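You operate a simulated robot arm through the tools that you are given. There is no shell and no other tool. Be economical: measure what you need, move in short steps, check, and stop when the job is done.

You run a simulated robot arm. Do the job below in one go: nothing can be reset, and whatever is moved stays where it is left.

TASK
Pack the tag carton in the gift bag, fold the flap and crease it.
Fine: the fold creased from end to end with the crease tool, the tool back on its mat.

Only the result counts: the job must be done as asked and must still hold three seconds after the hand-in. Knocking over, shifting, dropping, spilling or breaking anything else fails it. Flat cloth is picked up by pressing the open fingertips on it (5 to 10 N) and closing them slowly along it; thin cloth reads only 2 to 8 mm in the jaws.

THE ROBOT
A 7-joint arm with a two-finger parallel gripper on a trunk, on a base that drives. Base frame: it is fixed to the floor where the robot stands at the start and does not move with it; the origin is under the middle of the robot, x ahead of it, y to its left, z up; the surface under the hand at the start is at about z = 880. Readings come in mm, degrees, newtons and seconds.
With the tool pointing down near the work surface it reaches from about 340 to 780 mm from the robot's upright axis, wherever it stands. Its first joint turns from -166.0 to 166.0 degrees. Places, roughly: bag flap [500, -100, 1000]; bag flap fold [500, -100, 1000]; crease mat [700, -1600, 900]; crease tool [750, -1500, 1000]. Payload 3.91 kg.
The tool frame sits at the grasp point between the pads (the TCP): z along the fingers, y along the line on which they close. The tips reach 30 mm beyond it. The gripper opens to 110 mm. The fingers are 20 mm wide and 10 mm thick; the gripper's body (48 by 112 mm) begins 55 mm behind the TCP.
Orientation is that of the tool frame in the base frame, as a unit quaternion [w, x, y, z]. With the fingers straight down and closing along the base's y, the tool's x points along the base's -x, its y along +y and its z along -z.

THE INTERFACE
- The arm moves only by the tool move_arm. Its argument "rows" is a list of rows, each a list of 7 numbers: the shift along the base's x, y, z in units of 20 mm (1.0 is 20 mm), then the turn, a rotation vector about the base's x, y, z in units of 5 degrees (1.0 is 5 degrees), then the finger opening in mm, from 0 to 110. In form: [[x, y, z, wx, wy, wz, jaw], ...]. A call has 1 to 8 rows; each row shifts and turns the commanded pose from where the row before left it. A call with a number of a shift or a turn outside -1 to 1 is refused whole. Each row takes 0.2 s and may step no farther than 50 mm and 8.6 degrees from the row before; otherwise, or with a gripper value out of range, the whole call is refused. A pose out of reach is approached as far as the arm can. The call stops where the force on the tool passes 40 N (or 10 N more than at its start, if that is more) or the arm is blocked; 0.2 s more then pass. The fingers move at their own pace (about 153 mm/s each) and stop on an object; they squeeze with about 32 N. The grip force told is the motor's: it shows also when the fingers shut on nothing. Time passes only in rows, and 0.2 s behind the last, so rows that do not move let the fingers close. The reply holds the time, the measured pose of the TCP, the force on the tool along the base axes, the opening and the grip force, in the units named above and with some noise, with the torque about the TCP (base axes, N m) and any sound that the robot's microphone picked up, and new pictures: "pictures" is both (left out), scene, wrist or none.
- Cameras (640 x 400 px; columns grow to the right, rows downward): "scene" is now at [8.4, 122.7, 1530.2]; the picture's right is [-0.26, -0.97, 0.00], its down [-0.59, 0.16, -0.79] and it looks along [0.76, -0.21, -0.61] (base axes); focal length 272 px, centre (320, 200). "wrist" rides on the gripper at [77, 7, -114] in the tool frame; the picture's right is [-0.09, 1.00, 0.00], its down [-0.80, -0.07, -0.59] and it looks along [-0.59, -0.05, 0.80] (tool axes); focal length 270 px, centre (320, 200). There is no depth. A picture from a camera that has moved, and an enlarged one, comes with that camera's place and axes in the base frame and with its lens.
- raise_lower(by): slides the trunk up (or, below 0, down) by that many mm; the arm and the scene camera ride with it, the base frame stays. It gives what a move gives, with no picture.
- steer(legs): drives the robot by 1 to 6 legs, each [ahead, turn to the left] in mm and degrees, along the robot's own axes; the way and the turn of a leg run together, so that a leg with both is an arc; at most 1500 mm and 180 degrees a leg. The arm and the cameras ride along, it lands a little off, and it stops where it bumps. It gives what a move gives, and a new picture of the scene camera.
- turn_head(pan, tilt): turns the head with the scene camera to pan (to the left, within 155 degrees either way) and tilt (down, from -29 to 69), counted from straight ahead of the robot. It gives what a move gives, and a new picture of the scene camera.
- close_up(camera, box): a new picture of the part [left, top, right, bottom] of that camera's present view, enlarged. The clock stands still meanwhile.
- hand_in(): hands the job in; it is judged then, once.

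Go step by step. Nothing tells you exact positions but the pictures and the camera data: compare them with the known pose of the tool, close in by small moves and look again before you grip or let go. The budget is 120 turns and 260 pictures, counting those below and the enlarged ones. Unless the task says otherwise, let go and move clear before handing in, and close with one line.

The tools are called after "Request:" by a JSON object that holds its "api" and its "payload". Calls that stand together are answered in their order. move_arm: Moves the arm, as the interface text tells. Its arguments: {"type":"object","properties":{"rows":{"type":"array","items":{"type":"array","items":{"type":"number"}}},"pictures":{"type":"string","enum":["both","scene","wrist","none"]}},"required":["rows"]} The other tools are called the same way: raise_lower (by) slides the trunk up or down; steer (legs) drives the base; turn_head (pan, tilt) turns the head that bears the scene camera; close_up (camera, box) takes an enlarged picture of a part of a camera's view; hand_in () hands the job in.

At the start:

```text
t: 0.0
eef_pos: [466.8, -101.3, 1298.6]
ee_rot: [-0.001, 0.0, 1.0, 0.0]
contact_force: [-0.3, 1.2, -0.5]
moment: [-0.03, 0.0, 0.01]
width: 110.0
finger_force: 0.1
trunk travel left (down, up): [-500.0, 110.0]
robot x, y, heading: [-5.2, -1.8, -0.1]
head pan, tilt: [-15.1, 37.6]
```

scene: 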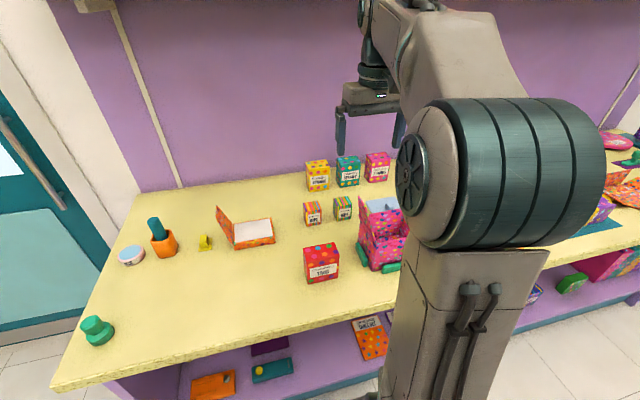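
wrist: 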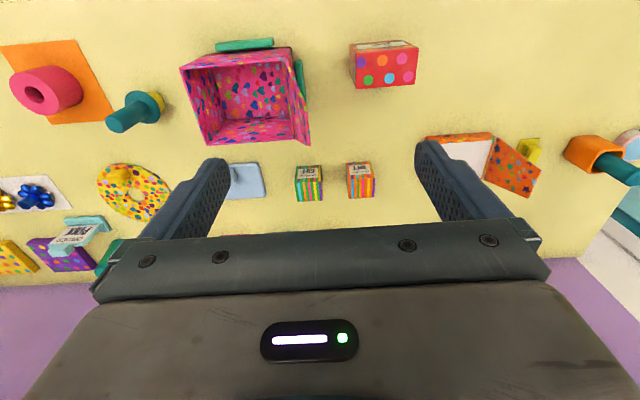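

I see a table with several cartons and an open pink gift bag under the hand. I'll enlarge the pictures to read the labels.

Request:
{"api": "close_up", "payload": {"camera": "scene", "box": [280, 130, 440, 300]}}

Request:
{"api": "close_up", "payload": {"camera": "wrist", "box": [160, 20, 440, 210]}}

Request:
{"api": "turn_head", "payload": {"pan": -60, "tilt": 35}}

```text
2.35 times, centred on (360, 215) of scene
camera zoom: at [8.4, 122.7, 1530.2], right [-0.26, -0.97, 0.0], down [-0.59, 0.16, -0.79], along [0.76, -0.21, -0.61], focal length 639 px, centre (226, 165)
```

zoom: 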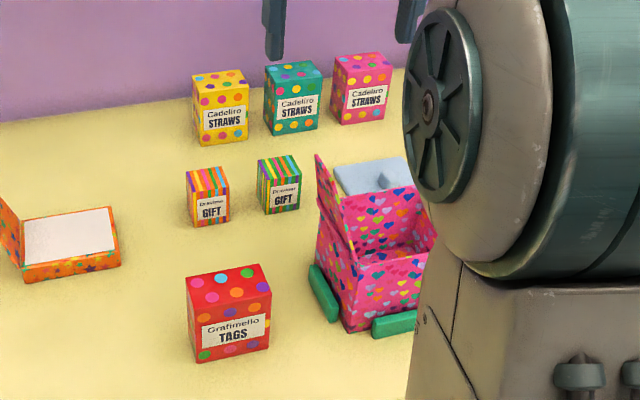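

```text
2.11 times, centred on (300, 115) of wrist
camera zoom: at [389.5, -95.4, 1412.7], right [0.09, 1.0, 0.0], down [0.8, -0.07, 0.59], along [0.59, -0.05, -0.8], focal length 569 px, centre (362, 379)
```

zoom: 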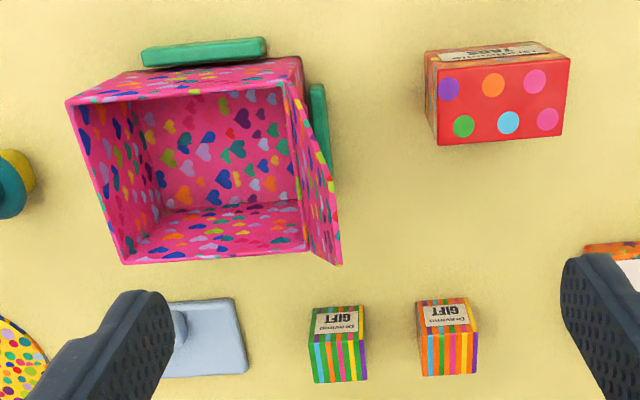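

```text
t: 1.1
eef_pos: [466.1, -101.3, 1298.2]
ee_rot: [0.0, 0.0, 1.0, 0.0]
contact_force: [-0.1, -0.3, -0.4]
moment: [0.01, -0.02, 0.02]
width: 109.9
finger_force: 0.0
trunk travel left (down, up): [-500.0, 110.0]
robot x, y, heading: [-0.1, -4.4, 0.0]
head pan, tilt: [-60.0, 35.0]
camera scene: at [-31.1, 69.0, 1534.2], right [-0.87, -0.5, 0.0], down [-0.29, 0.5, -0.82], along [0.41, -0.71, -0.57], focal length 272 px, centre (320, 200)
```

scene: 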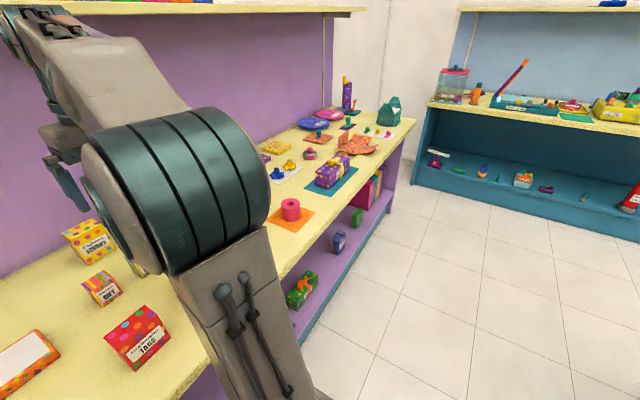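

The red "Grafimello TAGS" carton stands at about x 457–508, y −50..45, 85 mm high. The bag, just on its −y side, has its flap standing on the +y edge. I'll turn the hand 90° so it closes along x, and bring it over the carton.

Request:
{"api": "move_arm", "payload": {"rows": [[0, 0.3, -0.2, 0, 0, 1, 110], [0, 0.3, -0.2, 0, 0, 1, 110], [0, 0.3, -0.2, 0, 0, 1, 110], [0, 0.3, -0.2, 0, 0, 1, 110], [0, 0.3, -0.2, 0, 0, 1, 110], [0, 0.3, -0.2, 0, 0, 1, 110], [0, 0.3, -0.2, 0, 0, 1, 110], [0, 0.3, -0.2, 0, 0, 1, 110]], "pictures": "none"}}

Request:
{"api": "move_arm", "payload": {"rows": [[0, 0.3, -0.2, 0, 0, 1, 110], [0, 0.3, -0.2, 0, 0, 1, 110], [0, 0.3, -0.2, 0, 0, 1, 110], [0, 0.3, -0.2, 0, 0, 1, 110], [0, 0.3, -0.2, 0, 0, 1, 110], [0, 0.3, -0.2, 0, 0, 1, 110], [0, 0.3, -0.2, 0, 0, 1, 110], [0, 0.3, -0.2, 0, 0, 1, 110]], "pictures": "none"}}

Request:
{"api": "move_arm", "payload": {"rows": [[0.4, 0, -0.2, 0, 0, 1, 110], [0.4, 0, -0.2, 0, 0, 1, 110]], "pictures": "wrist"}}

Request:
{"api": "turn_head", "payload": {"pan": -15, "tilt": 38}}

```text
t: 2.9
eef_pos: [465.2, -54.5, 1266.6]
ee_rot: [0.0, -0.343, 0.939, 0.0]
contact_force: [-0.8, 0.7, -0.4]
moment: [0.03, 0.03, 0.01]
width: 109.8
finger_force: 0.0
trunk travel left (down, up): [-500.0, 110.0]
robot x, y, heading: [-0.4, -2.6, -0.1]
head pan, tilt: [-60.0, 35.0]
```

```text
t: 4.7
eef_pos: [467.1, -4.8, 1236.2]
ee_rot: [0.0, -0.643, 0.766, 0.0]
contact_force: [0.3, 0.5, -0.2]
moment: [0.03, -0.01, 0.01]
width: 110.0
finger_force: 0.1
trunk travel left (down, up): [-500.0, 110.0]
robot x, y, heading: [0.3, -1.6, -0.1]
head pan, tilt: [-60.0, 35.0]
```

```text
t: 5.3
eef_pos: [482.5, -4.8, 1225.9]
ee_rot: [0.0, 0.708, -0.706, 0.0]
contact_force: [0.5, 0.1, -0.5]
moment: [0.0, 0.01, -0.02]
width: 110.1
finger_force: 0.0
trunk travel left (down, up): [-500.0, 110.0]
robot x, y, heading: [-0.6, -1.9, 0.1]
head pan, tilt: [-60.0, 35.0]
camera wrist: at [475.9, -82.3, 1340.9], right [-1.0, 0.09, 0.0], down [0.07, 0.8, 0.59], along [0.05, 0.59, -0.8], focal length 270 px, centre (320, 200)
```

wrist: 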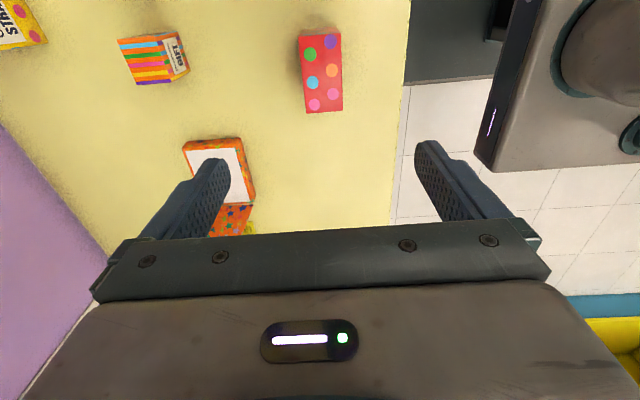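

```text
t: 6.4
eef_pos: [481.5, -5.8, 1227.2]
ee_rot: [0.0, -0.707, 0.707, 0.0]
contact_force: [0.3, 0.8, 0.0]
moment: [0.04, 0.01, 0.02]
width: 110.1
finger_force: 0.1
trunk travel left (down, up): [-500.0, 110.0]
robot x, y, heading: [-0.4, -1.6, 0.3]
head pan, tilt: [-15.0, 38.0]
camera scene: at [8.2, 122.9, 1529.6], right [-0.26, -0.97, 0.0], down [-0.59, 0.16, -0.79], along [0.76, -0.2, -0.62], focal length 272 px, centre (320, 200)
```

scene: 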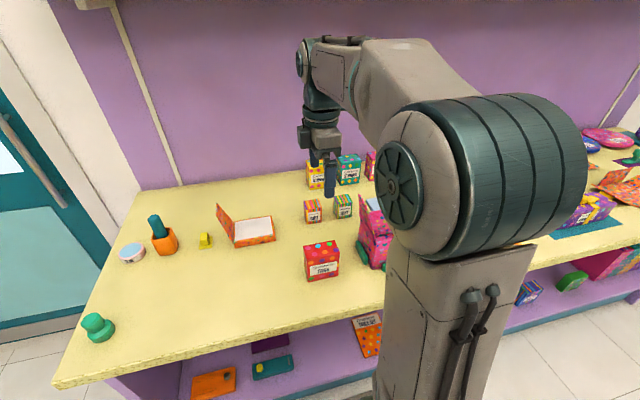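

The carton's top is centred at about (479, −5). I'm going down around it now.

Request:
{"api": "move_arm", "payload": {"rows": [[-0.1, 0, -1, 0, 0, 0, 110], [0, 0, -1, 0, 0, 0, 110], [0, 0, -1, 0, 0, 0, 110], [0, 0, -1, 0, 0, 0, 110], [0, 0, -1, 0, 0, 0, 110], [0, 0, -1, 0, 0, 0, 110], [0, 0, -1, 0, 0, 0, 110], [0, 0, -1, 0, 0, 0, 110]], "pictures": "none"}}

Request:
{"api": "move_arm", "payload": {"rows": [[0, 0, -1, 0, 0, 0, 110], [0, 0, -1, 0, 0, 0, 110], [0, 0, -0.5, 0, 0, 0, 110]], "pictures": "both"}}

```text
t: 8.2
eef_pos: [481.8, -5.1, 1065.5]
ee_rot: [0.0, 0.707, -0.707, -0.001]
contact_force: [0.2, 0.4, -0.4]
moment: [0.0, 0.04, -0.03]
width: 109.9
finger_force: 0.1
trunk travel left (down, up): [-500.0, 110.0]
robot x, y, heading: [-0.5, -2.4, 0.1]
head pan, tilt: [-15.0, 38.0]
```

```text
t: 9.0
eef_pos: [479.4, -5.7, 1015.9]
ee_rot: [0.0, -0.707, 0.708, 0.001]
contact_force: [0.6, -0.5, 0.2]
moment: [0.01, -0.02, 0.02]
width: 110.0
finger_force: 0.0
trunk travel left (down, up): [-500.0, 110.0]
robot x, y, heading: [-0.4, -3.3, -0.0]
head pan, tilt: [-15.0, 38.0]
camera scene: at [8.3, 122.9, 1529.6], right [-0.26, -0.97, 0.0], down [-0.59, 0.16, -0.79], along [0.76, -0.2, -0.62], focal length 272 px, centre (320, 200)
camera wrist: at [474.4, -83.3, 1129.8], right [-1.0, 0.09, 0.0], down [0.07, 0.8, 0.59], along [0.05, 0.59, -0.8], focal length 270 px, centre (320, 200)
```

scene: 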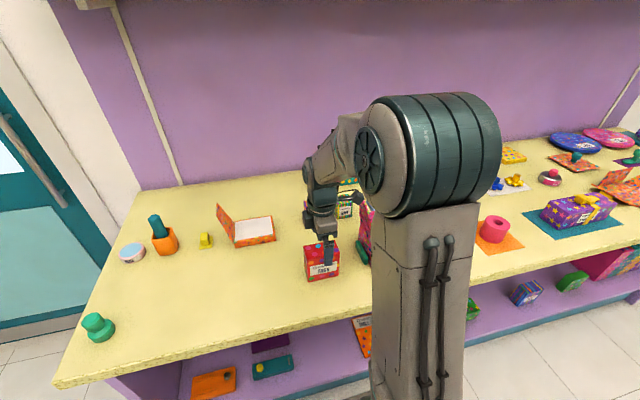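
wrist: 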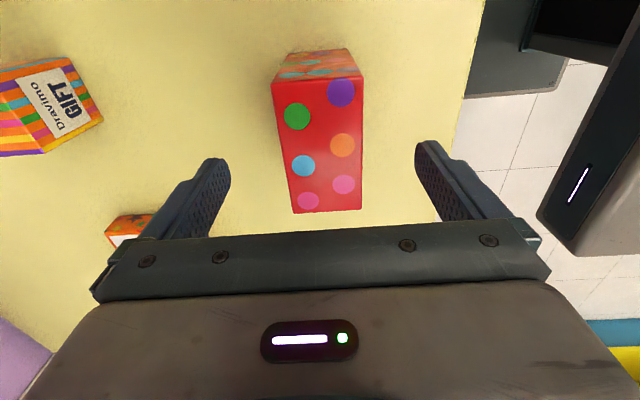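

The carton is centred between the fingers, so I'll finish the descent and close on it.

Request:
{"api": "move_arm", "payload": {"rows": [[0, 0, -1, 0, 0, 0, 110], [0, 0, -1, 0, 0, 0, 110], [0, 0, -1, 0, 0, 0, 110], [0, 0, -0.75, 0, 0, 0, 110], [0, 0, 0, 0, 0, 0, 40], [0, 0, 0, 0, 0, 0, 40], [0, 0, 0, 0, 0, 0, 40]], "pictures": "both"}}

```text
t: 10.6
eef_pos: [478.5, -6.1, 941.2]
ee_rot: [0.0, -0.707, 0.707, 0.0]
contact_force: [0.7, 0.0, 0.3]
moment: [-0.02, 0.0, 0.02]
width: 49.7
finger_force: 31.7
trunk travel left (down, up): [-500.0, 110.0]
robot x, y, heading: [-1.5, 0.8, 0.2]
head pan, tilt: [-15.0, 38.0]
camera scene: at [8.3, 122.9, 1529.6], right [-0.26, -0.97, 0.0], down [-0.59, 0.16, -0.79], along [0.76, -0.2, -0.62], focal length 272 px, centre (320, 200)
camera wrist: at [473.8, -84.0, 1054.8], right [-1.0, 0.09, 0.0], down [0.07, 0.8, 0.59], along [0.05, 0.59, -0.8], focal length 270 px, centre (320, 200)
```

scene: 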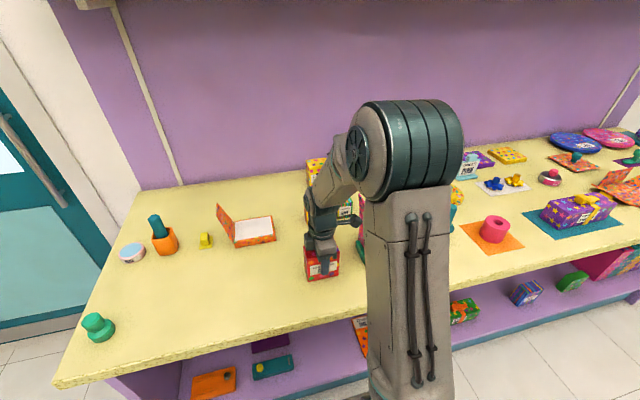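
wrist: 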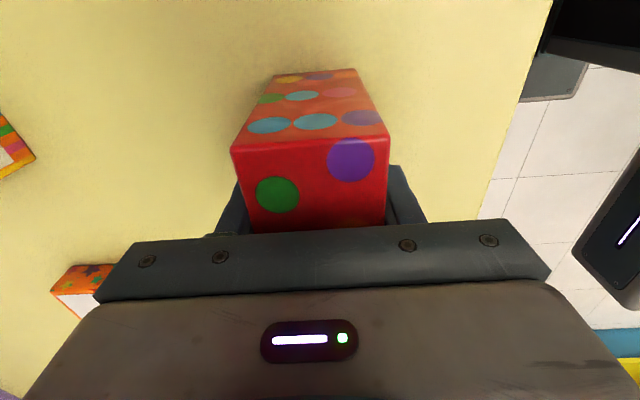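

The carton is held, 50 mm wide in the jaws. I'll lift it well clear and shift to a spot beside the bag where the wrist camera can see the rim past the carton.

Request:
{"api": "move_arm", "payload": {"rows": [[0, 0, 1, 0, 0, 0, 40], [0, 0, 1, 0, 0, 0, 40], [0, 0, 1, 0, 0, 0, 40], [0, 0, 1, 0, 0, 0, 40], [0, 0, 1, 0, 0, 0, 40], [0, 0, 1, 0, 0, 0, 40], [0, 0, 1, 0, 0, 0, 40], [0, 0, 1, 0, 0, 0, 40]], "pictures": "none"}}

Request:
{"api": "move_arm", "payload": {"rows": [[0, 0, 1, 0, 0, 0, 40], [0, 0, 1, 0, 0, 0, 40], [0, 0, 1, 0, 0, 0, 40], [0, 0, 1, 0, 0, 0, 40], [0, 0, 1, 0, 0, 0, 40], [-0.8, -1, 1, 0, 0, 0, 40], [-0.8, -1, 0, 0, 0, 0, 40], [-0.8, -1, 0, 0, 0, 0, 40]], "pictures": "none"}}

Request:
{"api": "move_arm", "payload": {"rows": [[-0.7, -1, 0, 0, 0, 0, 40], [-0.7, -1, 0, 0, 0, 0, 40], [-0.7, -1, 0, 0, 0, 0, 40], [-0.5, -1, 0, 0, 0, 0, 40], [0, -1, 0, 0, 0, 0, 40], [0, -1, 0, 0, 0, 0, 40], [0, -1, 0, 0, 0, 0, 40], [0, -1, 0, 0, 0, 0, 40]], "pictures": "both"}}

```text
t: 12.4
eef_pos: [479.3, -6.7, 1102.3]
ee_rot: [0.0, 0.707, -0.707, 0.0]
contact_force: [0.1, 0.2, -1.6]
moment: [0.0, -0.01, 0.03]
width: 49.6
finger_force: 32.0
trunk travel left (down, up): [-500.0, 110.0]
robot x, y, heading: [-1.5, -0.6, -0.1]
head pan, tilt: [-15.0, 38.0]
```

```text
t: 14.2
eef_pos: [432.8, -67.8, 1223.1]
ee_rot: [0.0, -0.707, 0.707, -0.001]
contact_force: [-0.8, -0.1, -2.9]
moment: [0.02, 0.01, 0.01]
width: 49.6
finger_force: 32.4
trunk travel left (down, up): [-500.0, 110.0]
robot x, y, heading: [-1.1, -1.5, -0.2]
head pan, tilt: [-15.0, 38.0]
```

```text
t: 16.0
eef_pos: [381.3, -224.6, 1220.6]
ee_rot: [0.0, -0.706, 0.708, 0.001]
contact_force: [-0.3, 1.1, -1.9]
moment: [-0.03, 0.0, 0.02]
width: 49.9
finger_force: 32.0
trunk travel left (down, up): [-500.0, 110.0]
robot x, y, heading: [-0.6, -1.2, 0.1]
head pan, tilt: [-15.0, 38.0]
camera scene: at [8.5, 122.5, 1529.7], right [-0.26, -0.97, 0.0], down [-0.59, 0.16, -0.79], along [0.76, -0.2, -0.62], focal length 272 px, centre (320, 200)
camera wrist: at [375.5, -302.2, 1334.9], right [-1.0, 0.09, 0.0], down [0.07, 0.8, 0.59], along [0.05, 0.59, -0.8], focal length 270 px, centre (320, 200)
```

scene: 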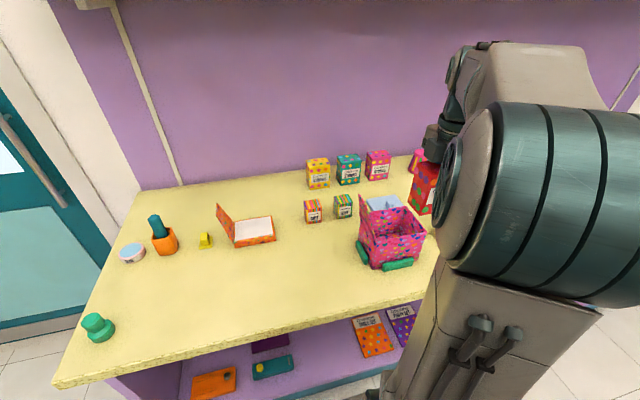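
wrist: 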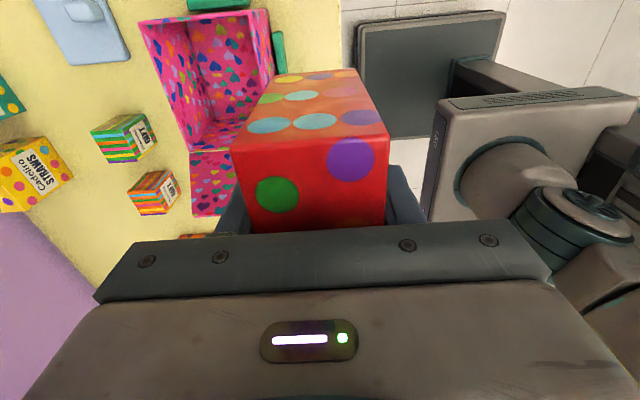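

Both views now show the bag. I'll enlarge them to measure it.

Request:
{"api": "close_up", "payload": {"camera": "scene", "box": [340, 180, 440, 280]}}

Request:
{"api": "close_up", "payload": {"camera": "wrist", "box": [120, 0, 300, 220]}}

```text
4.00 times, centred on (390, 230) of scene
camera zoom: at [8.5, 122.5, 1529.7], right [-0.26, -0.97, 0.0], down [-0.59, 0.16, -0.79], along [0.76, -0.2, -0.62], focal length 1087 px, centre (40, 80)
```

zoom: 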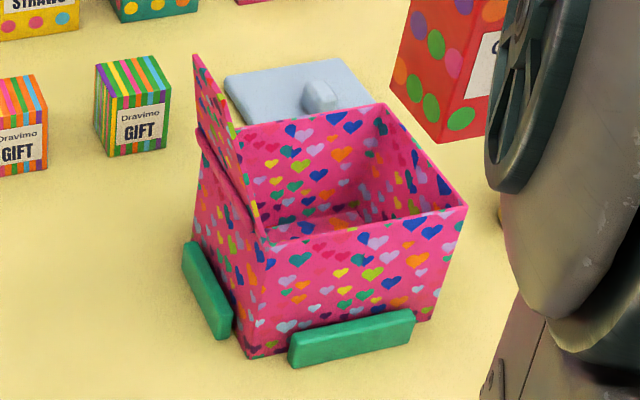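

```text
1.82 times, centred on (210, 110) of wrist
camera zoom: at [375.5, -302.2, 1334.9], right [-1.0, 0.09, 0.0], down [0.07, 0.8, 0.59], along [0.05, 0.59, -0.8], focal length 491 px, centre (520, 364)
```

zoom: 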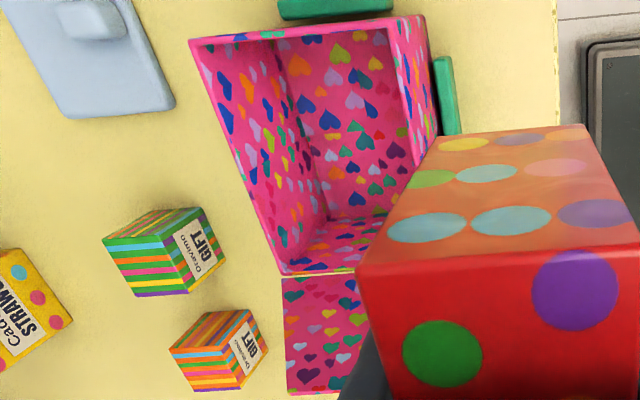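

The bag spans x 452–567 and y −303..−148, with its rim at z≈1000 and the flap standing about 80 mm above the +y edge. I'm centring over (510, −226) and lowering partway.

Request:
{"api": "move_arm", "payload": {"rows": [[1, 0, 0, 0, 0, 0, 40], [1, 0, 0, 0, 0, 0, 40], [1, 0, 0, 0, 0, 0, 40], [1, 0, 0, 0, 0, 0, 40], [1, 0, 0, 0, 0, 0, 40], [1, 0, 0, 0, 0, 0, 40], [0.45, -0.05, 0, 0, 0, 0, 40], [0, 0, -1, 0, 0, 0, 40]], "pictures": "none"}}

Request:
{"api": "move_arm", "payload": {"rows": [[0, 0, -1, 0, 0, 0, 40], [0, 0, -1, 0, 0, 0, 40], [0, 0, -1, 0, 0, 0, 40], [0, 0, -1, 0, 0, 0, 40], [0, 0, -1, 0, 0, 0, 40], [0, 0, -0.5, 0, 0, 0, 40]], "pictures": "both"}}

```text
t: 17.8
eef_pos: [508.8, -229.5, 1200.7]
ee_rot: [0.0, -0.707, 0.707, 0.0]
contact_force: [0.6, 0.4, -0.7]
moment: [-0.02, -0.03, 0.0]
width: 49.7
finger_force: 32.1
trunk travel left (down, up): [-500.0, 110.0]
robot x, y, heading: [-2.3, -1.2, 0.1]
head pan, tilt: [-15.0, 38.0]
```

```text
t: 19.2
eef_pos: [510.6, -227.6, 1090.6]
ee_rot: [0.0, -0.707, 0.708, 0.0]
contact_force: [0.0, 0.4, -1.2]
moment: [-0.01, -0.01, -0.02]
width: 49.7
finger_force: 31.9
trunk travel left (down, up): [-500.0, 110.0]
robot x, y, heading: [2.1, -3.2, -0.2]
head pan, tilt: [-15.0, 38.0]
camera scene: at [8.4, 122.8, 1529.6], right [-0.26, -0.97, 0.0], down [-0.59, 0.16, -0.79], along [0.76, -0.2, -0.62], focal length 272 px, centre (320, 200)
camera wrist: at [502.7, -304.6, 1204.9], right [-1.0, 0.09, 0.0], down [0.07, 0.8, 0.59], along [0.05, 0.59, -0.8], focal length 270 px, centre (320, 200)
```

scene: 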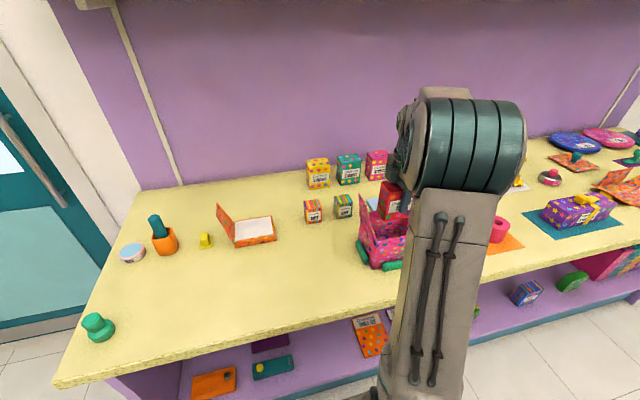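
wrist: 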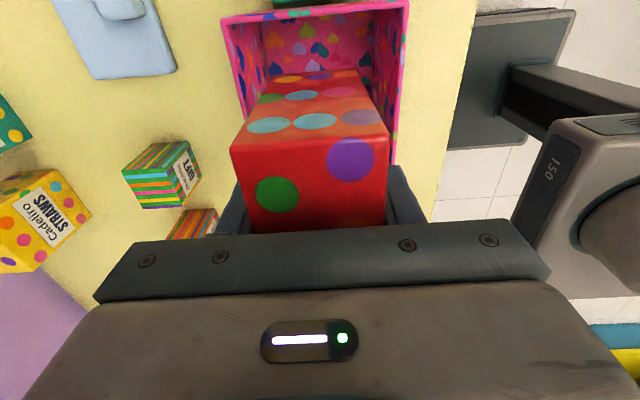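

The carton is lined up over the opening, centred within 2 mm in x. I'm lowering it into the bag.

Request:
{"api": "move_arm", "payload": {"rows": [[-0.1, 0, -1, 0, 0, 0, 40], [0, 0, -1, 0, 0, 0, 40], [0, 0, -1, 0, 0, 0, 40], [0, 0, -1, 0, 0, 0, 40], [0, 0, -1, 0, 0, 0, 40], [0, 0, -1, 0, 0, 0, 40]], "pictures": "both"}}

Request:
{"api": "move_arm", "payload": {"rows": [[0, 0, -0.5, 0, 0, 0, 40], [0, 0, -0.3, 0, 0, 0, 40]], "pictures": "both"}}

```text
t: 20.6
eef_pos: [507.8, -228.0, 970.9]
ee_rot: [0.0, -0.707, 0.708, -0.001]
contact_force: [0.3, -0.7, -0.9]
moment: [-0.02, 0.02, -0.01]
width: 49.9
finger_force: 32.2
trunk travel left (down, up): [-500.0, 110.0]
robot x, y, heading: [1.2, -1.5, 0.2]
head pan, tilt: [-15.0, 38.0]
camera scene: at [8.5, 122.7, 1529.7], right [-0.26, -0.97, 0.0], down [-0.59, 0.16, -0.79], along [0.76, -0.2, -0.62], focal length 272 px, centre (320, 200)
camera wrist: at [500.6, -304.6, 1085.6], right [-1.0, 0.09, 0.0], down [0.07, 0.8, 0.59], along [0.05, 0.59, -0.8], focal length 270 px, centre (320, 200)
```

scene: 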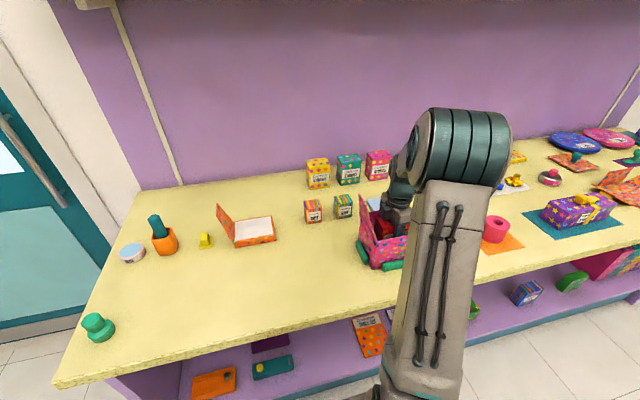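
wrist: 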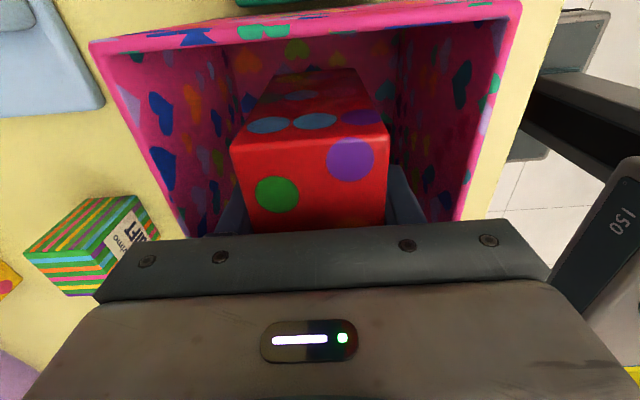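

```text
t: 21.2
eef_pos: [507.0, -227.4, 956.0]
ee_rot: [0.0, -0.707, 0.707, 0.0]
contact_force: [-0.5, 0.4, -1.8]
moment: [0.01, -0.05, 0.02]
width: 49.6
finger_force: 32.6
trunk travel left (down, up): [-500.0, 110.0]
robot x, y, heading: [-0.4, -3.3, 0.1]
head pan, tilt: [-15.0, 38.0]
camera scene: at [8.5, 122.7, 1529.6], right [-0.26, -0.97, 0.0], down [-0.59, 0.16, -0.79], along [0.76, -0.2, -0.62], focal length 272 px, centre (320, 200)
camera wrist: at [500.1, -304.2, 1069.4], right [-1.0, 0.09, 0.0], down [0.07, 0.8, 0.59], along [0.05, 0.59, -0.8], focal length 270 px, centre (320, 200)
```

scene: 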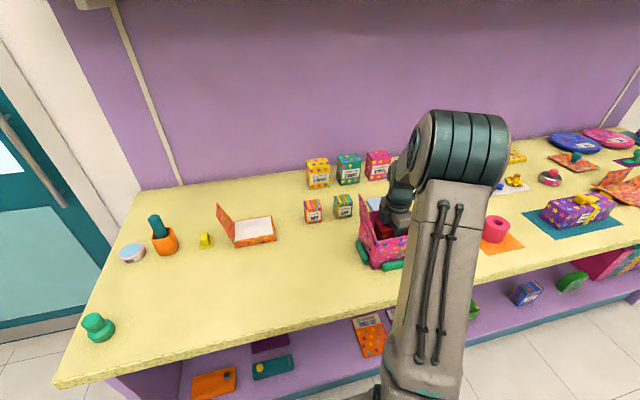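
wrist: 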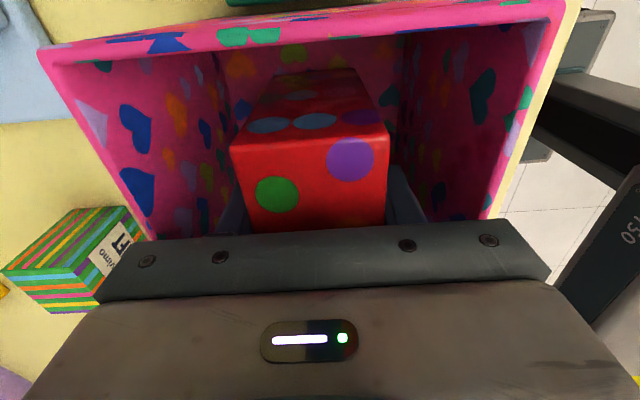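

I'll take the last few mm slowly, watching the force.

Request:
{"api": "move_arm", "payload": {"rows": [[0, 0, -0.15, 0, 0, 0, 40], [0, 0, -0.15, 0, 0, 0, 40], [0, 0, -0.1, 0, 0, 0, 40]], "pictures": "none"}}

```text
t: 22.0
eef_pos: [507.8, -226.7, 947.6]
ee_rot: [0.001, 0.707, -0.707, 0.0]
contact_force: [1.1, -0.3, -1.4]
moment: [-0.01, 0.04, 0.0]
width: 50.0
finger_force: 31.4
trunk travel left (down, up): [-500.0, 110.0]
robot x, y, heading: [0.7, -3.4, -0.2]
head pan, tilt: [-15.0, 38.0]
```

Request:
{"api": "move_arm", "payload": {"rows": [[0, 0, -0.12, 0, 0, 0, 40], [0, 0, 0, 0, 0, 0, 40]], "pictures": "none"}}

```text
t: 22.6
eef_pos: [507.7, -227.9, 946.5]
ee_rot: [-0.001, 0.707, -0.707, 0.002]
contact_force: [0.3, -1.6, 12.9]
moment: [0.24, 0.14, 0.03]
width: 49.7
finger_force: 32.0
trunk travel left (down, up): [-500.0, 110.0]
robot x, y, heading: [0.7, -4.6, 0.1]
head pan, tilt: [-15.0, 38.0]
```

The carton is resting on the bag floor, with 13 N of contact. I'll open a little and rise.

Request:
{"api": "move_arm", "payload": {"rows": [[0, 0, 0, 0, 0, 0, 70], [0, 0, 0, 0, 0, 0, 70], [0, 0, 0.5, 0, 0, 0, 70], [0, 0, 1, 0, 0, 0, 70], [0, 0, 1, 0, 0, 0, 70], [0, 0, 1, 0, 0, 0, 70], [0, 0, 1, 0, 0, 0, 70], [0, 0, 1, 0, 0, 0, 70]], "pictures": "both"}}

Request:
{"api": "move_arm", "payload": {"rows": [[0, 0, 1, 0, 0, 0, 70], [0, 0, 1, 0, 0, 0, 70], [0, 0, 1, 0, 0, 0, 0], [0, 0, 1, 0, 0, 0, 0], [0, 0, 1, 0, 0, 0, 0], [0, 0, 1, 0, 0, 0, 0], [0, 0, 1, 0, 0, 0, 0]], "pictures": "both"}}

```text
t: 24.4
eef_pos: [506.0, -226.3, 1053.5]
ee_rot: [0.0, 0.707, -0.707, 0.0]
contact_force: [-0.7, -0.5, 0.3]
moment: [0.03, -0.01, 0.0]
width: 69.9
finger_force: 0.1
trunk travel left (down, up): [-500.0, 110.0]
robot x, y, heading: [-0.6, -4.4, -0.0]
head pan, tilt: [-15.0, 38.0]
camera scene: at [8.1, 122.9, 1529.6], right [-0.26, -0.97, 0.0], down [-0.59, 0.16, -0.79], along [0.76, -0.2, -0.62], focal length 272 px, centre (320, 200)
camera wrist: at [500.0, -303.4, 1168.7], right [-1.0, 0.09, 0.0], down [0.07, 0.8, 0.59], along [0.05, 0.59, -0.8], focal length 270 px, centre (320, 200)
```

scene: 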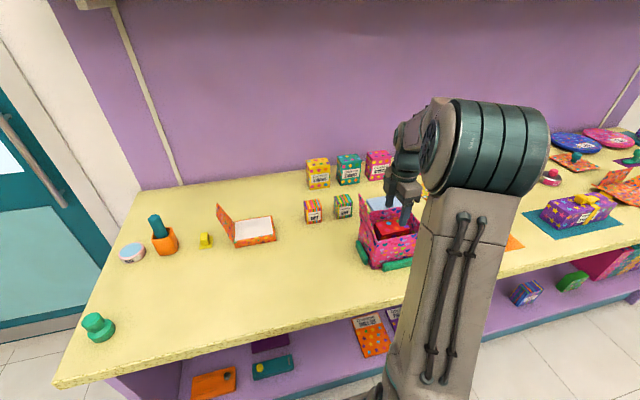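
wrist: 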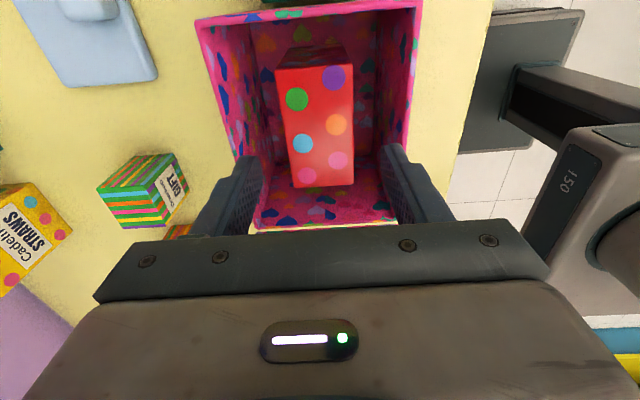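

```text
t: 26.0
eef_pos: [506.7, -227.4, 1195.5]
ee_rot: [0.0, -0.707, 0.707, 0.0]
contact_force: [-1.1, 0.8, 0.0]
moment: [-0.02, 0.02, 0.02]
width: 0.0
finger_force: 32.1
trunk travel left (down, up): [-500.0, 110.0]
robot x, y, heading: [0.4, -3.8, 0.1]
head pan, tilt: [-15.0, 38.0]
camera scene: at [8.1, 122.9, 1529.6], right [-0.26, -0.97, 0.0], down [-0.59, 0.16, -0.79], along [0.76, -0.2, -0.62], focal length 272 px, centre (320, 200)
camera wrist: at [500.2, -304.0, 1308.8], right [-1.0, 0.09, 0.0], down [0.07, 0.8, 0.59], along [0.05, 0.59, -0.8], focal length 270 px, centre (320, 200)
```

scene: 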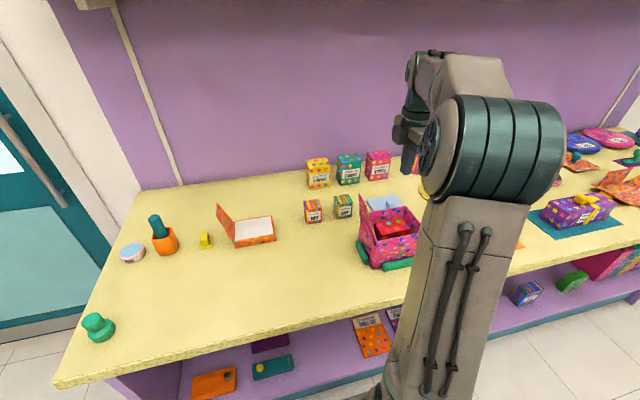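
wrist: 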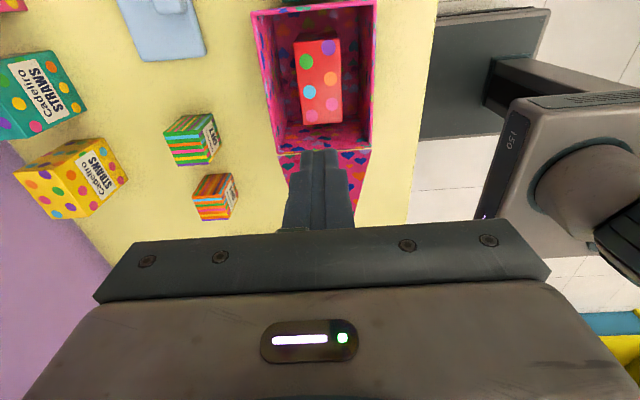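

The carton stands in the bag. With the fingers closed, I'll go over to the outer (+y) side of the flap and get ready to push it inward.

Request:
{"api": "move_arm", "payload": {"rows": [[0, 1, 0, 0, 0, 0, 0], [0, 1, 0, 0, 0, 0, 0], [0, 1, 0, 0, 0, 0, 0], [0, 1, 0, 0, 0, 0, 0], [0, 1, 0, 0, 0, 0, 0], [0, 1, 0, 0, 0, 0, 0], [0, 1, 0, 0, 0, 0, 0], [0, 1, 0, 0, 0, 0, 0]], "pictures": "none"}}

Request:
{"api": "move_arm", "payload": {"rows": [[0, 0.5, 0, 0, 0, 0, 0], [0, 0, -1, 0, 0, 0, 0], [0, 0, -1, 0, 0, 0, 0], [0, 0, -1, 0, 0, 0, 0]], "pictures": "both"}}

```text
t: 27.8
eef_pos: [506.5, -65.1, 1195.6]
ee_rot: [0.0, -0.707, 0.708, 0.0]
contact_force: [0.5, -0.1, -1.0]
moment: [-0.02, 0.0, -0.02]
width: 0.0
finger_force: 31.6
trunk travel left (down, up): [-500.0, 110.0]
robot x, y, heading: [2.2, -0.4, -0.0]
head pan, tilt: [-15.0, 38.0]
```

```text
t: 28.8
eef_pos: [508.4, -56.6, 1136.4]
ee_rot: [0.0, 0.707, -0.707, 0.0]
contact_force: [0.1, 0.4, -0.1]
moment: [-0.01, 0.02, -0.02]
width: 0.0
finger_force: 31.9
trunk travel left (down, up): [-500.0, 110.0]
robot x, y, heading: [2.6, -2.1, 0.2]
head pan, tilt: [-15.0, 38.0]
camera scene: at [8.3, 123.0, 1529.6], right [-0.26, -0.97, 0.0], down [-0.59, 0.16, -0.79], along [0.76, -0.2, -0.62], focal length 272 px, centre (320, 200)
camera wrist: at [500.4, -134.2, 1249.5], right [-1.0, 0.09, 0.0], down [0.07, 0.8, 0.59], along [0.05, 0.59, -0.8], focal length 270 px, centre (320, 200)
```

scene: 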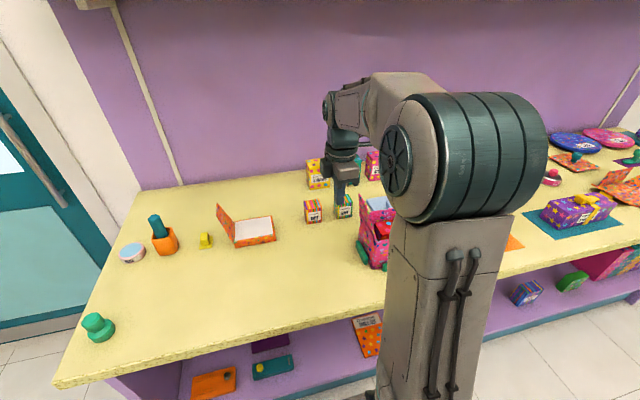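
wrist: 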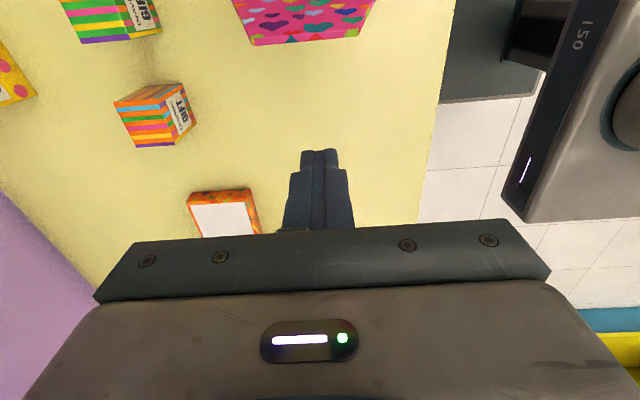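

The flap tip is at about y −116, x 480–540. I'll lower the closed fingers to 1056 and sweep toward −y to tip the flap over.

Request:
{"api": "move_arm", "payload": {"rows": [[0, 0, -1, 0, 0, 0, 0], [0, -0.5, -1, 0, 0, 0, 0], [0, -1, -0.5, 0, 0, 0, 0], [0, -1, 0, 0, 0, 0, 0], [0, -1, 0, 0, 0, 0, 0], [0, -1, 0, 0, 0, 0, 0], [0, -0.5, 0, 0, 0, 0, 0]], "pictures": "both"}}

```text
t: 30.4
eef_pos: [509.1, -156.5, 1087.0]
ee_rot: [-0.001, 0.707, -0.707, 0.0]
contact_force: [0.1, -0.1, 0.4]
moment: [-0.03, 0.0, 0.0]
width: 0.1
finger_force: 31.9
trunk travel left (down, up): [-500.0, 110.0]
robot x, y, heading: [-1.9, -2.9, -0.3]
head pan, tilt: [-15.0, 38.0]
camera scene: at [8.2, 122.8, 1529.6], right [-0.26, -0.97, 0.0], down [-0.59, 0.16, -0.79], along [0.76, -0.2, -0.62], focal length 272 px, centre (320, 200)
camera wrist: at [501.0, -234.3, 1199.9], right [-1.0, 0.09, 0.0], down [0.07, 0.8, 0.59], along [0.05, 0.59, -0.8], focal length 270 px, centre (320, 200)
```

scene: 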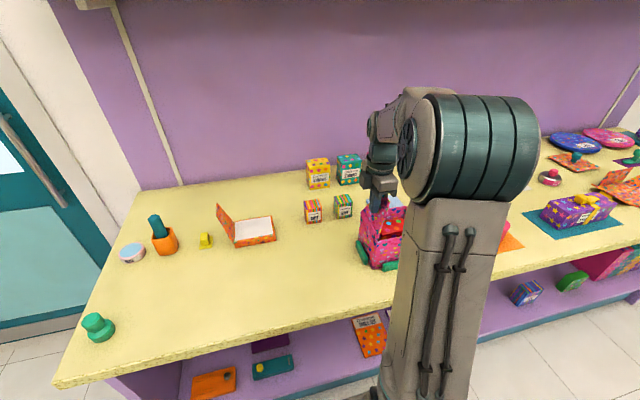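
wrist: 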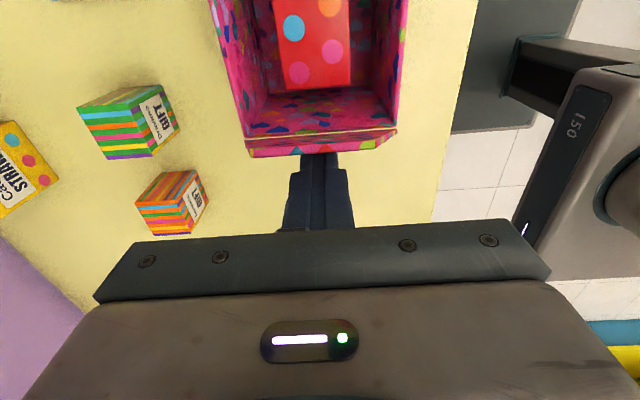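

Request:
{"api": "close_up", "payload": {"camera": "wrist", "box": [220, 90, 420, 230]}}

Request:
{"api": "close_up", "payload": {"camera": "scene", "box": [330, 160, 430, 280]}}

```text
2.86 times, centred on (320, 160) of wrist
camera zoom: at [501.0, -234.3, 1199.9], right [-1.0, 0.09, 0.0], down [0.07, 0.8, 0.59], along [0.05, 0.59, -0.8], focal length 772 px, centre (320, 314)
```

zoom: 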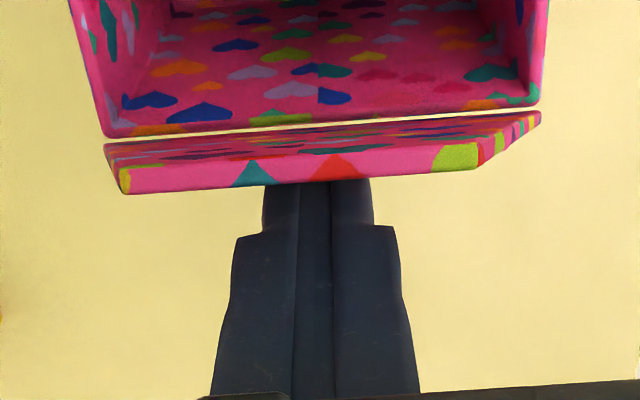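

```text
3.33 times, centred on (380, 220) of scene
camera zoom: at [8.2, 122.8, 1529.6], right [-0.26, -0.97, 0.0], down [-0.59, 0.16, -0.79], along [0.76, -0.2, -0.62], focal length 906 px, centre (120, 133)
```

zoom: 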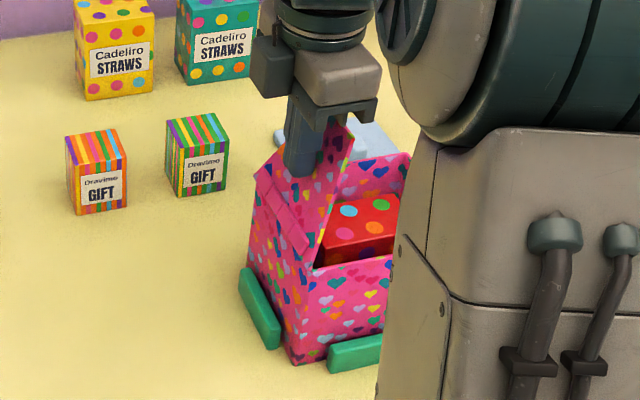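

The flap is in front of the fingers and nearly upright. I'll keep pushing along its arc.

Request:
{"api": "move_arm", "payload": {"rows": [[0, -0.5, -0.1, 0, 0, 0, 0], [0, -0.5, -0.2, 0, 0, 0, 0], [0, -0.4, -0.3, 0, 0, 0, 0], [0, -0.3, -0.3, 0, 0, 0, 0], [0, -0.3, -0.4, 0, 0, 0, 0], [0, -0.2, -0.4, 0, 0, 0, 0]], "pictures": "both"}}

```text
t: 31.8
eef_pos: [508.4, -200.8, 1051.6]
ee_rot: [0.0, -0.707, 0.707, 0.001]
contact_force: [-0.1, -0.1, 0.5]
moment: [0.0, 0.0, 0.01]
width: 0.3
finger_force: 31.9
trunk travel left (down, up): [-500.0, 110.0]
robot x, y, heading: [-1.1, -4.5, -0.3]
head pan, tilt: [-15.0, 38.0]
camera scene: at [8.3, 122.7, 1529.6], right [-0.26, -0.97, 0.0], down [-0.59, 0.16, -0.79], along [0.76, -0.2, -0.62], focal length 272 px, centre (320, 200)
camera wrist: at [501.3, -278.7, 1165.1], right [-1.0, 0.09, 0.0], down [0.07, 0.8, 0.59], along [0.05, 0.59, -0.8], focal length 270 px, centre (320, 200)
```

scene: 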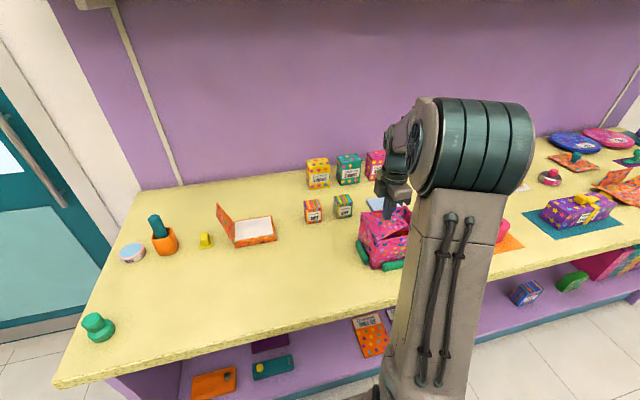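
wrist: 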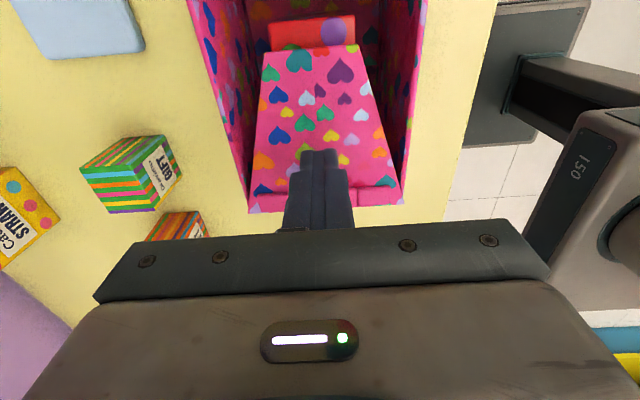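

The flap is well over now. I'll press it down in small steps while watching the force.

Request:
{"api": "move_arm", "payload": {"rows": [[0, 0, -0.4, 0, 0, 0, 0], [0, 0, -0.4, 0, 0, 0, 0], [0, 0, -0.2, 0, 0, 0, 0]], "pictures": "wrist"}}

Request:
{"api": "close_up", "payload": {"camera": "scene", "box": [330, 160, 430, 280]}}

```text
t: 32.6
eef_pos: [507.2, -201.2, 1035.3]
ee_rot: [0.001, -0.707, 0.707, -0.002]
contact_force: [-0.3, -1.4, 16.3]
moment: [0.08, 0.0, 0.01]
width: 0.1
finger_force: 32.4
trunk travel left (down, up): [-500.0, 110.0]
robot x, y, heading: [-1.2, -4.3, 0.3]
head pan, tilt: [-15.0, 38.0]
camera wrist: at [500.3, -278.4, 1148.5], right [-1.0, 0.09, 0.0], down [0.07, 0.8, 0.59], along [0.06, 0.59, -0.81], focal length 270 px, centre (320, 200)
```

wrist: 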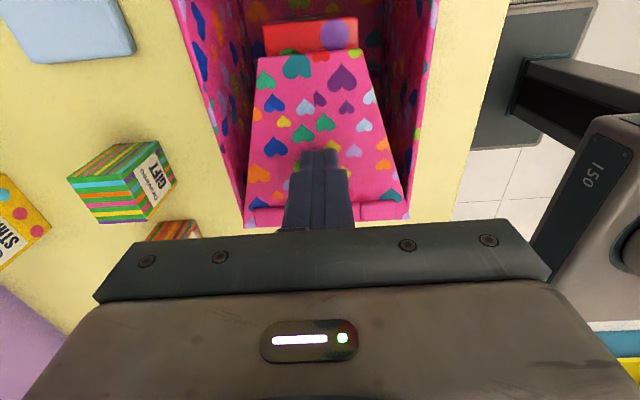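

```text
3.33 times, centred on (380, 220) of scene
camera zoom: at [6.9, 123.3, 1530.0], right [-0.26, -0.97, 0.0], down [-0.59, 0.16, -0.79], along [0.76, -0.2, -0.61], focal length 906 px, centre (120, 133)
```

zoom: 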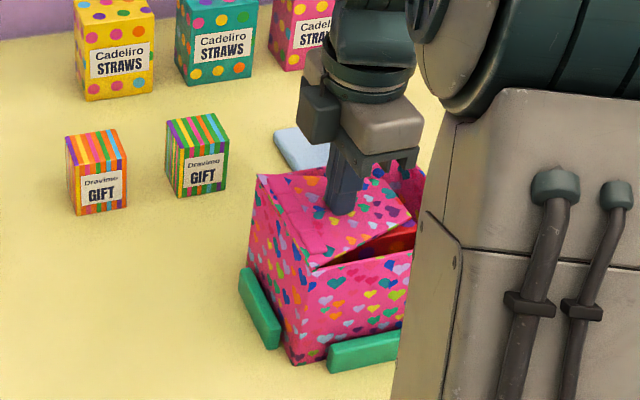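

The flap lies nearly flat over the opening and pushes back with 16 N. I'll lift off and see whether it stays.

Request:
{"api": "move_arm", "payload": {"rows": [[0, 0, 0.5, 0, 0, 0, 0], [0, 0, 1, 0, 0, 0, 0], [0, 0, 1, 0, 0, 0, 0], [0, 0, 1, 0, 0, 0, 0], [0, 0, 1, 0, 0, 0, 0], [0, 0, 1, 0, 0, 0, 0], [0, 0, 1, 0, 0, 0, 0], [0, 0, 1, 0, 0, 0, 0]], "pictures": "both"}}

Request:
{"api": "close_up", "payload": {"camera": "scene", "box": [330, 160, 430, 280]}}

Request:
{"api": "close_up", "payload": {"camera": "wrist", "box": [220, 0, 420, 230]}}

```text
t: 34.4
eef_pos: [506.2, -200.0, 1182.0]
ee_rot: [0.001, 0.707, -0.707, 0.0]
contact_force: [0.3, -0.2, 0.9]
moment: [-0.02, 0.0, 0.05]
width: 0.0
finger_force: 32.3
trunk travel left (down, up): [-500.0, 110.0]
robot x, y, heading: [2.2, -4.3, -0.1]
head pan, tilt: [-15.0, 38.0]
camera scene: at [8.1, 122.9, 1529.6], right [-0.26, -0.97, 0.0], down [-0.59, 0.16, -0.79], along [0.76, -0.2, -0.62], focal length 272 px, centre (320, 200)
camera wrist: at [500.0, -278.2, 1295.8], right [-1.0, 0.09, 0.0], down [0.07, 0.8, 0.59], along [0.05, 0.59, -0.8], focal length 270 px, centre (320, 200)
```

scene: 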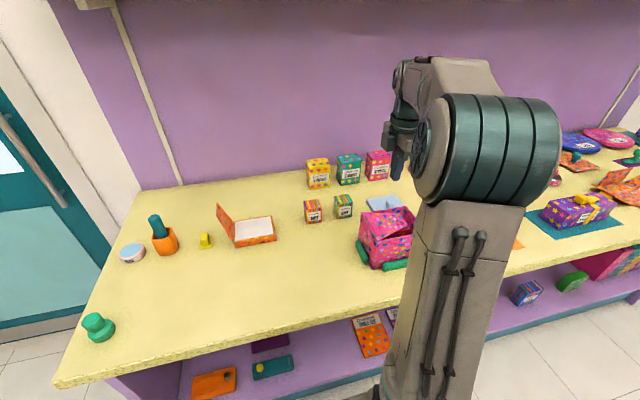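
wrist: 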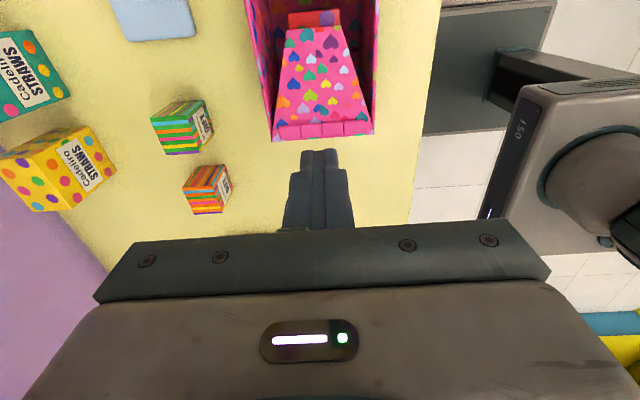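

```text
3.33 times, centred on (380, 220) of scene
camera zoom: at [8.1, 122.9, 1529.6], right [-0.26, -0.97, 0.0], down [-0.59, 0.16, -0.79], along [0.76, -0.2, -0.62], focal length 906 px, centre (120, 133)
```

zoom: 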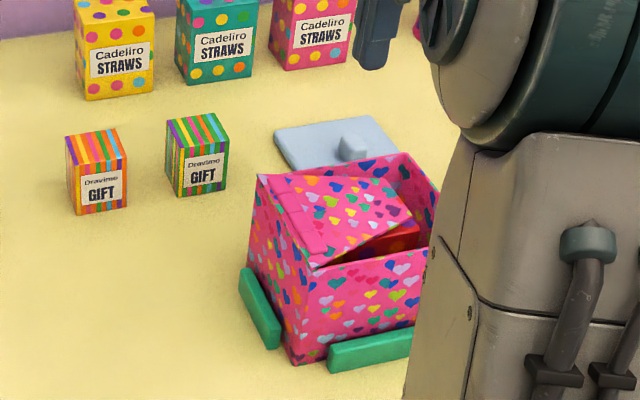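

```text
1.74 times, centred on (320, 115) of wrist
camera zoom: at [500.0, -278.2, 1295.8], right [-1.0, 0.09, 0.0], down [0.07, 0.8, 0.59], along [0.05, 0.59, -0.8], focal length 470 px, centre (320, 348)
```

zoom: 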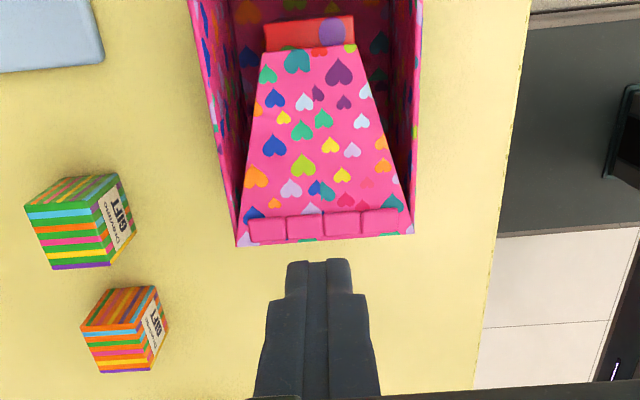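

The flap stays folded, and the fold strip shows four segments along x≈457–558, y≈−161, z≈1003. Next is the crease tool, so I'll look toward the mat.

Request:
{"api": "turn_head", "payload": {"pan": -65, "tilt": 20}}

Request:
{"api": "close_up", "payload": {"camera": "scene", "box": [260, 130, 420, 230]}}

```text
t: 35.6
eef_pos: [507.5, -201.0, 1180.4]
ee_rot: [0.0, 0.707, -0.707, 0.0]
contact_force: [0.5, -0.3, -0.6]
moment: [0.0, 0.02, -0.01]
width: 0.0
finger_force: 32.3
trunk travel left (down, up): [-500.0, 110.0]
robot x, y, heading: [-1.8, -1.8, 0.1]
head pan, tilt: [-65.0, 20.0]
camera scene: at [-35.7, 60.8, 1558.0], right [-0.91, -0.42, 0.0], down [-0.14, 0.31, -0.94], along [0.4, -0.85, -0.34], focal length 272 px, centre (320, 200)
```

scene: 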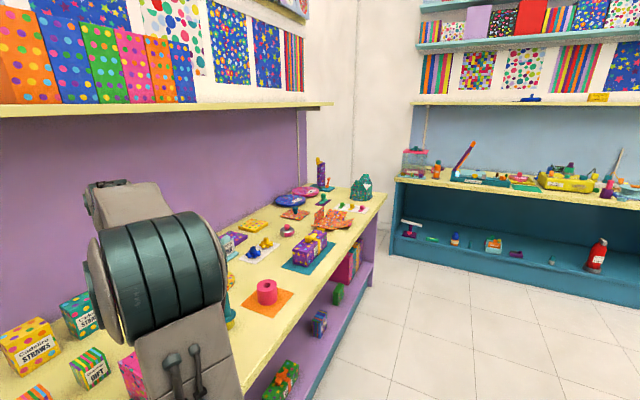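

```text
4.00 times, centred on (340, 180) of scene
camera zoom: at [-35.7, 60.8, 1558.0], right [-0.91, -0.42, 0.0], down [-0.14, 0.31, -0.94], along [0.4, -0.85, -0.34], focal length 1087 px, centre (240, 280)
```

zoom: 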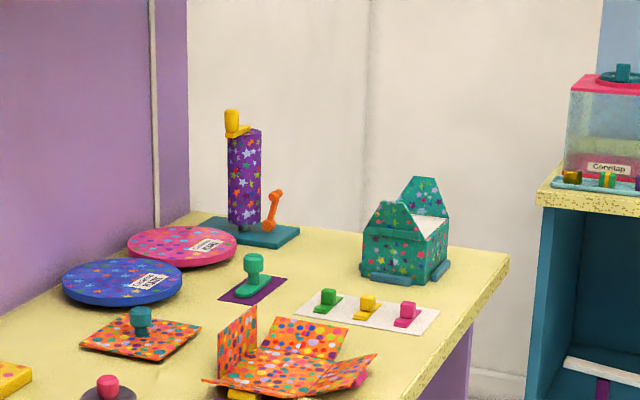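

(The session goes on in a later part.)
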